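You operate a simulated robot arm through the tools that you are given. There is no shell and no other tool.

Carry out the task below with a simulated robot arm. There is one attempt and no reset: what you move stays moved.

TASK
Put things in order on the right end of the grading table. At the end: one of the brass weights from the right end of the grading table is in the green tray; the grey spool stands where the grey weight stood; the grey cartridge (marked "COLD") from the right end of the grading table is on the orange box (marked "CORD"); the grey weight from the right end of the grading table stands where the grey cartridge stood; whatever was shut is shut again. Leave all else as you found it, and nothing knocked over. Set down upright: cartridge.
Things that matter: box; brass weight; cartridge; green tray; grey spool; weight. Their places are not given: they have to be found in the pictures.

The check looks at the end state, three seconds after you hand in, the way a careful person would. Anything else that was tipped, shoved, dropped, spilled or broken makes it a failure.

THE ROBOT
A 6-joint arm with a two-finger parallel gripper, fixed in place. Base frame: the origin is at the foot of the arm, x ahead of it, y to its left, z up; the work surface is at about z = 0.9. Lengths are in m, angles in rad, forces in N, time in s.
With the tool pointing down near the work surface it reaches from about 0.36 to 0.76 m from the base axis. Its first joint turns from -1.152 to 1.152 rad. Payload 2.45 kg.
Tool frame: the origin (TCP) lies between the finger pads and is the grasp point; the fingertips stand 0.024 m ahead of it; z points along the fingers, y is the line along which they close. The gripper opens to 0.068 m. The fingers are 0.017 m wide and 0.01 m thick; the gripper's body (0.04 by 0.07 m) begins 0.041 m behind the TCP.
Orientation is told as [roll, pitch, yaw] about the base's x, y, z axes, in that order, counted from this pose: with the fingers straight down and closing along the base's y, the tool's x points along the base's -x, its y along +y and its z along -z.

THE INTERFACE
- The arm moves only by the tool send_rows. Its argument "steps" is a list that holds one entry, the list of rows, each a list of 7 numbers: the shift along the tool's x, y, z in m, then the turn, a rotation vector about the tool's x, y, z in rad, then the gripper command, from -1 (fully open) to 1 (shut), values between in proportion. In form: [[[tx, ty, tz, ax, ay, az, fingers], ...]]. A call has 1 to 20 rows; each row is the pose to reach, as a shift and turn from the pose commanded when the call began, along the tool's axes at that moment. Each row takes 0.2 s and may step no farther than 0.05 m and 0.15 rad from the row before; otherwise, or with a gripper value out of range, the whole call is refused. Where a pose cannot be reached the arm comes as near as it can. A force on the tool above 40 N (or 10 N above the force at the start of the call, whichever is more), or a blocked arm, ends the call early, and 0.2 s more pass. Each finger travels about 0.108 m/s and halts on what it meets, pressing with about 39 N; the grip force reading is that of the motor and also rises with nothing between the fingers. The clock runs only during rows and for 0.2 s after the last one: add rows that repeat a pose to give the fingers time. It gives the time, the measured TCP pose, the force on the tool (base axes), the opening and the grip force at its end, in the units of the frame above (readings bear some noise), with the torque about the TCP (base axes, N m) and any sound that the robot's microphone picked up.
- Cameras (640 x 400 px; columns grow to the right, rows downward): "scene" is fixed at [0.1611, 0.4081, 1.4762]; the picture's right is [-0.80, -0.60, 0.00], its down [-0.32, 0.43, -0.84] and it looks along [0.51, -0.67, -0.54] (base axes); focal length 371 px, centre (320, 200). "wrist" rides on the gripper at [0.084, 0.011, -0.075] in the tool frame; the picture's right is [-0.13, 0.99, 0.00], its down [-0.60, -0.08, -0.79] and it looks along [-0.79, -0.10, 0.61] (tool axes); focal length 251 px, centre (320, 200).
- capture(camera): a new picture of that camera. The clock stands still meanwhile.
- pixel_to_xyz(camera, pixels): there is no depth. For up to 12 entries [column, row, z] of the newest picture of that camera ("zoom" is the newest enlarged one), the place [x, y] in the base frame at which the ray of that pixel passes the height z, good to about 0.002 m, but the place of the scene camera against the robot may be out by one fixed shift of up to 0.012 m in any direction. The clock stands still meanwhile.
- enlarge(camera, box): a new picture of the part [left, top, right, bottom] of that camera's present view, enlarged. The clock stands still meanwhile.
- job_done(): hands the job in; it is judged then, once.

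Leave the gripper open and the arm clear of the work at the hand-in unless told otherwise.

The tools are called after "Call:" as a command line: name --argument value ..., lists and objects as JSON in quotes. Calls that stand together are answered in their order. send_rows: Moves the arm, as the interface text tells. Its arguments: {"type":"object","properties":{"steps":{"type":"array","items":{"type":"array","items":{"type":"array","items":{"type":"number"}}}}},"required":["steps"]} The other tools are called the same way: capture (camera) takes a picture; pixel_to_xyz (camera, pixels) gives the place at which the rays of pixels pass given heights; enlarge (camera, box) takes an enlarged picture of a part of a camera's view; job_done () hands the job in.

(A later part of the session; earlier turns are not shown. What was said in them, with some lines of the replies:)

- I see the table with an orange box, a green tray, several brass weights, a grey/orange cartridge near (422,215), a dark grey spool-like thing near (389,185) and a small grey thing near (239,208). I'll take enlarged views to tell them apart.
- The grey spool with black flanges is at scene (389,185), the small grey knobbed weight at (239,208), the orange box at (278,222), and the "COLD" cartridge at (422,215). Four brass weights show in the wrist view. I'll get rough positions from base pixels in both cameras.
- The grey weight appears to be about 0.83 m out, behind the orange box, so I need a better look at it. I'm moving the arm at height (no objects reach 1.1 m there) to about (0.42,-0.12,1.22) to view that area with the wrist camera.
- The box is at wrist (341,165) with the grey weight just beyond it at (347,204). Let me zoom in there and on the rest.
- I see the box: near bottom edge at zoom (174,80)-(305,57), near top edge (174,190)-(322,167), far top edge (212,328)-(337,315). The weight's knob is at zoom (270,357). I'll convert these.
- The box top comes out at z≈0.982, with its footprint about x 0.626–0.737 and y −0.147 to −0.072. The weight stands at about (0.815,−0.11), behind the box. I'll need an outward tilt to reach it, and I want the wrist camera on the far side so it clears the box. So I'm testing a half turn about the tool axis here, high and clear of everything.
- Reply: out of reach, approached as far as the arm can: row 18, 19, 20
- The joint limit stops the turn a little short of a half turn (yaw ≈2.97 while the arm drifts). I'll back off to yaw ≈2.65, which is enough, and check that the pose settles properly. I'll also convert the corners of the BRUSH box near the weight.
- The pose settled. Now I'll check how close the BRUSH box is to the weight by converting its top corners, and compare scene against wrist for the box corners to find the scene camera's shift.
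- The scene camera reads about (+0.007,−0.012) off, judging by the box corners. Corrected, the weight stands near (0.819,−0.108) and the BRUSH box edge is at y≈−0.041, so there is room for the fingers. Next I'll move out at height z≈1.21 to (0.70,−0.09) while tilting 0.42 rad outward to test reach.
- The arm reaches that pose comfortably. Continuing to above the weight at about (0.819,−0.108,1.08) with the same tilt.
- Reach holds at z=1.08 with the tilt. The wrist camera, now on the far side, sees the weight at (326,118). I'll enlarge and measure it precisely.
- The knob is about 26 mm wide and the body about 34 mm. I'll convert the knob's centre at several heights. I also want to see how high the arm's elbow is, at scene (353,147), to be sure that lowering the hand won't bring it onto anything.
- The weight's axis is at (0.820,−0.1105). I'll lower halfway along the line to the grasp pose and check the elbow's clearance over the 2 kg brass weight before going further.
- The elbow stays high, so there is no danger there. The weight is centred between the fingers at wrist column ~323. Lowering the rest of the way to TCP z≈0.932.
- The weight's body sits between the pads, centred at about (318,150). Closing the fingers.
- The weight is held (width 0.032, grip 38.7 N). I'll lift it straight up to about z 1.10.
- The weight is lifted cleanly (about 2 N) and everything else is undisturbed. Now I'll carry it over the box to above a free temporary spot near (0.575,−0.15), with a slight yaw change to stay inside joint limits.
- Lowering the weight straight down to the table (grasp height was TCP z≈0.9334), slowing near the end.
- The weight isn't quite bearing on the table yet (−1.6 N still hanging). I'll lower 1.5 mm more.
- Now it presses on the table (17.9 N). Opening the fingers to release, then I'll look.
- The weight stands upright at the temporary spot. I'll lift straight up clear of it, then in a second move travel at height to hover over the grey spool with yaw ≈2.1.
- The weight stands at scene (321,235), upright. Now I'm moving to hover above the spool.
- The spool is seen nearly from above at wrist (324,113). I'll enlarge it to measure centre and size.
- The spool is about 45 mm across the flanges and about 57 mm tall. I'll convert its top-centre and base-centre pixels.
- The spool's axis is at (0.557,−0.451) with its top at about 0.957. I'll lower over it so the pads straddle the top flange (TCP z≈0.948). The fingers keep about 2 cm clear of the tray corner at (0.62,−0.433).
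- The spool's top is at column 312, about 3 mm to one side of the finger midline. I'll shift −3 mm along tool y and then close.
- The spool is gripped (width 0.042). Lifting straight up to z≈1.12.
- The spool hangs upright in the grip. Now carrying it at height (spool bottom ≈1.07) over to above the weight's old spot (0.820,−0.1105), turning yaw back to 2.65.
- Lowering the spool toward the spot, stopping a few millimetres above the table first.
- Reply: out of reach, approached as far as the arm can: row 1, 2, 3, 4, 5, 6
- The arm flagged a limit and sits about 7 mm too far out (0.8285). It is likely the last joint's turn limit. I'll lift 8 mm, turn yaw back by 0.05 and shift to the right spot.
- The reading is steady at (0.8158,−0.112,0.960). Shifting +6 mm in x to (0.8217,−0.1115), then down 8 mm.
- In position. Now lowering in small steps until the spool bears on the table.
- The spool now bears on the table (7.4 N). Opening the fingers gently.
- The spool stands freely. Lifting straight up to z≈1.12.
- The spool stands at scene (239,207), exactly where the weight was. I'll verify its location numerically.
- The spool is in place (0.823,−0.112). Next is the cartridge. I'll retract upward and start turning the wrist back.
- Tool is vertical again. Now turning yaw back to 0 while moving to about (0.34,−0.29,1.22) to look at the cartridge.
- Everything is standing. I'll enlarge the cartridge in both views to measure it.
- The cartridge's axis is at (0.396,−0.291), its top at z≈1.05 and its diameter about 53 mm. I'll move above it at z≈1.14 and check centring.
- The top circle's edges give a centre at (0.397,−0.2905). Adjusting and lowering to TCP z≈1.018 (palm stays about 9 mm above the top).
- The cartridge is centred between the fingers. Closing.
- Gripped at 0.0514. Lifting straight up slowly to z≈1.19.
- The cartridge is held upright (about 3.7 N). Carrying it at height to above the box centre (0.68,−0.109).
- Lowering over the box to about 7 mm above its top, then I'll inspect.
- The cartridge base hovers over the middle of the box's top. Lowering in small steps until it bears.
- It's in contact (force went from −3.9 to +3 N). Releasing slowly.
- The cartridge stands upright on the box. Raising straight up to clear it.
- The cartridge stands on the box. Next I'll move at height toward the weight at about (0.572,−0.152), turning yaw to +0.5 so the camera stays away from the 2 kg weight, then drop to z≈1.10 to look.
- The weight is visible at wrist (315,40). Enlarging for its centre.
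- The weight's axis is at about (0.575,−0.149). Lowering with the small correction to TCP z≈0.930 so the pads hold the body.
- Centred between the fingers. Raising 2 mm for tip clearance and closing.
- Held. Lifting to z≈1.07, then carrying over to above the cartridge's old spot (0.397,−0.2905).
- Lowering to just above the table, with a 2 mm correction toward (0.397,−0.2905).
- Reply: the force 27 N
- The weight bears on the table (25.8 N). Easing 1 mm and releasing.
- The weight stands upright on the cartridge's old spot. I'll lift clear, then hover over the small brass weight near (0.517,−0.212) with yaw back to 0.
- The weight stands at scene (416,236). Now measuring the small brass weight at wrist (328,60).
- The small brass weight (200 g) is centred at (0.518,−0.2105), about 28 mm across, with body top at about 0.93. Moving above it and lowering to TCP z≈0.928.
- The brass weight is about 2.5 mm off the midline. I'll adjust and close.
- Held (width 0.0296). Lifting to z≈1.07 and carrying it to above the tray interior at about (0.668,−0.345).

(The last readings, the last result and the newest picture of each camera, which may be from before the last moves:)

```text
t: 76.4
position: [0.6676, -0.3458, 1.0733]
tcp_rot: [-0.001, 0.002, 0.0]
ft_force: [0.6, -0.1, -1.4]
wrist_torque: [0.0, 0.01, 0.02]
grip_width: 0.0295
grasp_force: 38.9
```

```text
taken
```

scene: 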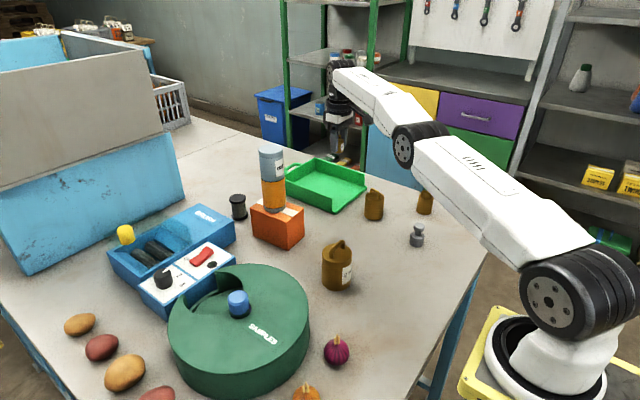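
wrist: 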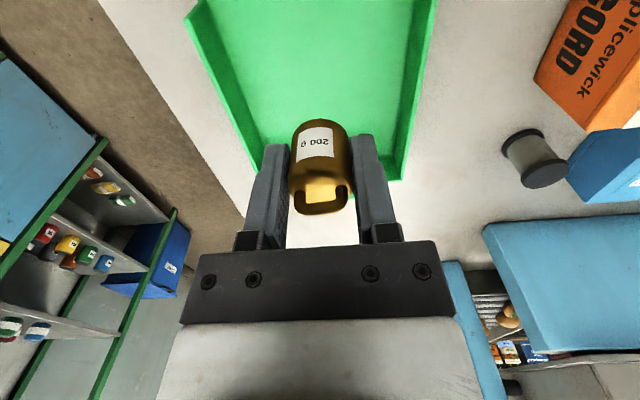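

I'll turn yaw to −0.5 first (to keep the camera away from the medium brass weight), then lower into the tray to z≈0.945.

Call:
send_rows --steps '[[[0, 0, 0, 0, 0, 0.125, 1], [0, 0, 0, 0, 0, 0.25, 1], [0, 0, 0, 0, 0, 0.375, 1], [0, 0, 0, 0, 0, 0.5, 1], [0, 0, 0.04, 0, 0, 0.5, 1], [0, 0, 0.08, 0, 0, 0.5, 1], [0, 0, 0.11, 0, 0, 0.5, 1], [0, 0, 0.128, 0, 0, 0.5, 1], [0, 0, 0.128, 0, 0, 0.5, 1]]]'

Call:
capture --camera "wrist"

Call:
enlarge --camera "scene" --box '[270, 110, 430, 240]'

```text
t: 78.4
position: [0.6687, -0.3439, 0.9463]
tcp_rot: [-0.001, 0.001, -0.501]
ft_force: [-0.4, -1.1, -1.7]
wrist_torque: [0.03, 0.02, 0.0]
grip_width: 0.0295
grasp_force: 38.5
```

```text
taken
```

wrist: 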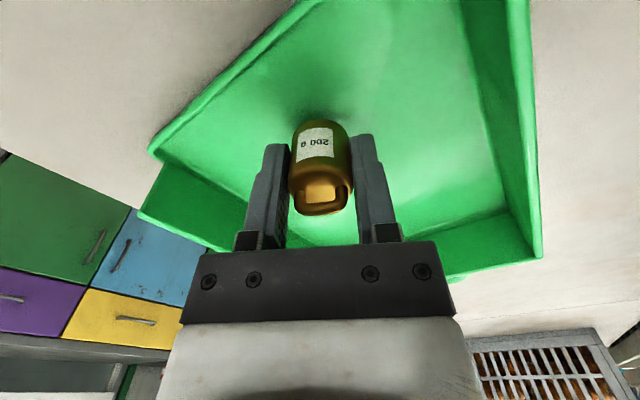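

```text
3.08 times, centred on (350, 175) of scene
```

zoom: 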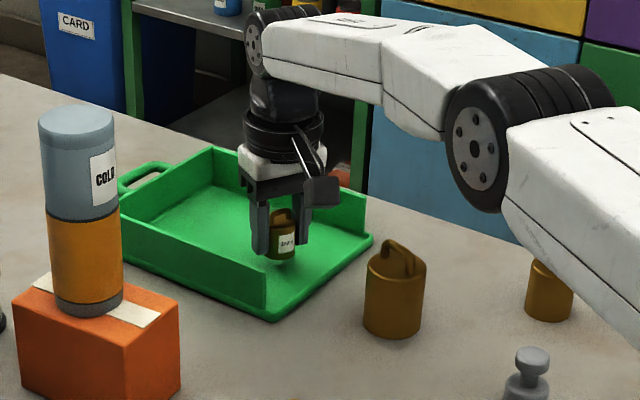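

The weight hovers inside the tray. Lowering gently until it bears on the tray floor.

Call:
send_rows --steps '[[[0, 0, 0.002, 0, 0, 0, 1], [0, 0, 0.004, 0, 0, 0, 1], [0, 0, 0.006, 0, 0, 0, 1], [0, 0, 0.0075, 0, 0, 0, 1], [0, 0, 0.0075, 0, 0, 0, 1]]]'

```text
t: 79.6
position: [0.6682, -0.3446, 0.9383]
tcp_rot: [-0.003, -0.001, -0.5]
ft_force: [0.1, -0.1, -2.2]
wrist_torque: [-0.03, -0.01, 0.01]
grip_width: 0.0298
grasp_force: 38.8
```

Call:
send_rows --steps '[[[0, 0, 0.001, 0, 0, 0, 1], [0, 0, 0.002, 0, 0, 0, 1], [0, 0, 0.003, 0, 0, 0, 1], [0, 0, 0.003, 0, 0, 0, 1]]]'

```text
t: 80.6
position: [0.6689, -0.3441, 0.9363]
tcp_rot: [-0.002, 0.0, -0.5]
ft_force: [-0.2, 0.1, -2.0]
wrist_torque: [-0.01, -0.02, -0.02]
grip_width: 0.0296
grasp_force: 39.2
```

Call:
send_rows --steps '[[[0, 0, 0.001, 0, 0, 0, 1], [0, 0, 0.002, 0, 0, 0, 1], [0, 0, 0.002, 0, 0, 0, 1]]]'

```text
t: 81.4
position: [0.6684, -0.3446, 0.9334]
tcp_rot: [-0.003, 0.0, -0.501]
ft_force: [0.2, 0.0, -2.5]
wrist_torque: [0.0, 0.0, 0.05]
grip_width: 0.0295
grasp_force: 39.0
```

Call:
send_rows --steps '[[[0, 0, 0.001, 0, 0, 0, 1], [0, 0, 0.0015, 0, 0, 0, 1], [0, 0, 0.0015, 0, 0, 0, 1]]]'

```text
t: 82.2
position: [0.6691, -0.3436, 0.9329]
tcp_rot: [-0.001, -0.002, -0.5]
ft_force: [-1.6, -0.1, 4.2]
wrist_torque: [0.02, 0.06, 0.02]
grip_width: 0.0294
grasp_force: 38.8
```

The weight now rests on the tray floor (force rose to +4 N). Releasing with a partial opening.

Call:
send_rows --steps '[[[0, 0, 0, 0, 0, 0, 0.0], [0, 0, 0, 0, 0, 0, -0.3], [0, 0, 0, 0, 0, 0, -0.6], [0, 0, 0, 0, 0, 0, -0.6]]]'

Call:
capture --camera "wrist"

```text
t: 83.2
position: [0.6687, -0.3438, 0.9322]
tcp_rot: [-0.001, 0.0, -0.5]
ft_force: [-0.9, 0.6, -0.3]
wrist_torque: [-0.01, 0.0, 0.01]
grip_width: 0.0544
grasp_force: 0.0
```

```text
taken
```

wrist: 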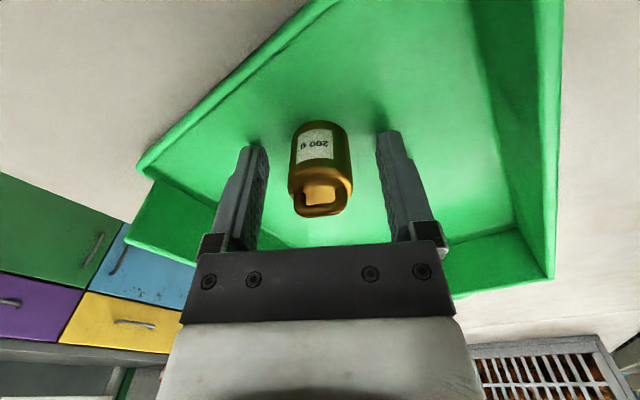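

The brass weight stands in the tray. Lifting straight up, well clear.

Call:
send_rows --steps '[[[0, 0, -0.02, 0, 0, 0, -0.6], [0, 0, -0.06, 0, 0, 0, -1], [0, 0, -0.105, 0, 0, 0, -1], [0, 0, -0.15, 0, 0, 0, -1], [0, 0, -0.195, 0, 0, 0, -1], [0, 0, -0.24, 0, 0, 0, -1], [0, 0, -0.28, 0, 0, 0, -1], [0, 0, -0.28, 0, 0, 0, -1]]]'

Call:
capture --camera "wrist"

```text
t: 85.0
position: [0.644, -0.3249, 1.2021]
tcp_rot: [-0.002, -0.001, -0.501]
ft_force: [0.4, 0.5, -0.5]
wrist_torque: [0.0, -0.01, -0.02]
grip_width: 0.0678
grasp_force: 0.1
out of reach, approached as far as the arm can: row 5, 6, 7, 8
```

```text
taken
```

wrist: 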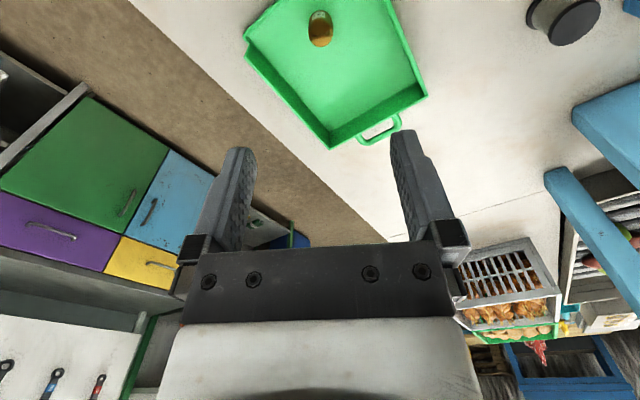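

The brass weight stands in the tray at wrist (320,28). Retracting to near the start pose, clear of the work.

Call:
send_rows --steps '[[[0.0388, -0.0166, -0.0026, 0, 0, -0.0714, -1], [0.0775, -0.0332, -0.0051, 0, 0, -0.1429, -1], [0.1163, -0.0498, -0.0077, 0, 0, -0.2143, -1], [0.1551, -0.0665, -0.0103, 0, 0, -0.2857, -1], [0.1939, -0.0831, -0.0129, 0, 0, -0.3571, -1], [0.2326, -0.0997, -0.0154, 0, 0, -0.4286, -1], [0.2714, -0.1163, -0.018, 0, 0, -0.5, -1], [0.2714, -0.1163, -0.018, 0, 0, -0.5, -1]]]'

Call:
capture --camera "scene"

Call:
capture --camera "wrist"

Call:
enlarge --camera "scene" --box '[210, 130, 460, 300]'

```text
t: 86.8
position: [0.351, -0.3001, 1.2192]
tcp_rot: [-0.003, 0.001, -0.001]
ft_force: [0.2, 0.4, 0.0]
wrist_torque: [-0.02, -0.02, 0.01]
grip_width: 0.068
grasp_force: 0.1
```

```text
taken
```

scene: 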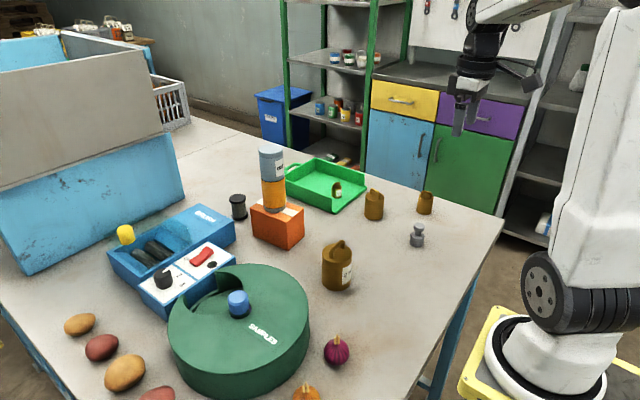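

```text
taken
```

wrist: 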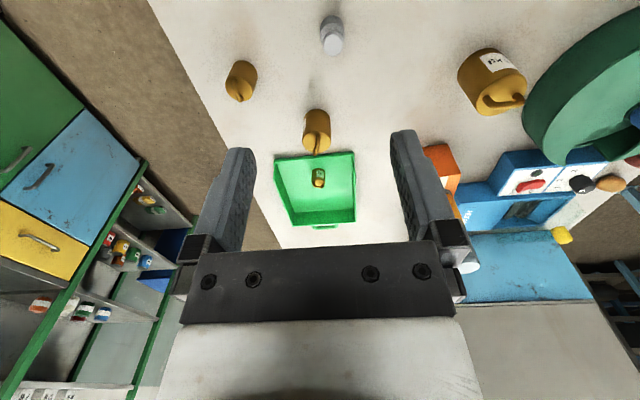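

```text
2.35 times, centred on (335, 215) of scene
```

zoom: 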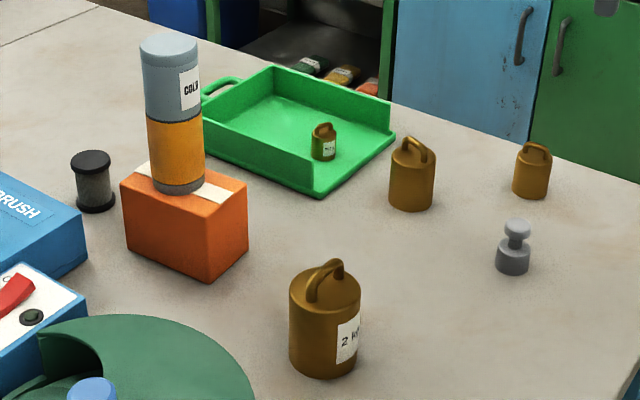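

Everything checks out:
- The spool stands on the weight's old spot, at scene (239,207).
- The COLD cartridge is upright on the CORD box.
- The 200 g brass weight is in the green tray.
- The grey weight is on the cartridge's old spot, at scene (417,236).
- Nothing else has moved, nothing was opened, and the gripper is open and clear.

Handing in.

Call:
job_done

```text
The job is handed in.
```

I've handed in the job, and in the final pictures everything the task asked for is in place:

- **Brass weight:** the small 200 g weight stands in the green tray, about 4–5 cm in from its open side.
- **Grey spool:** it stands where the grey weight stood, within about 3 mm by camera measurement.
- **Grey cartridge ("COLD"):** it stands upright in the middle of the orange box ("CORD").
- **Grey weight:** it stands where the cartridge stood, within a few millimetres. I set it down at a free spot on the table along the way, because a cartridge on the box would have blocked the reach behind it.

I opened nothing, so nothing needed shutting again. Nothing was knocked over, and the other objects look as they did at the start. The gripper is open and the arm is clear of the table. The result of the check hasn't come back to me.
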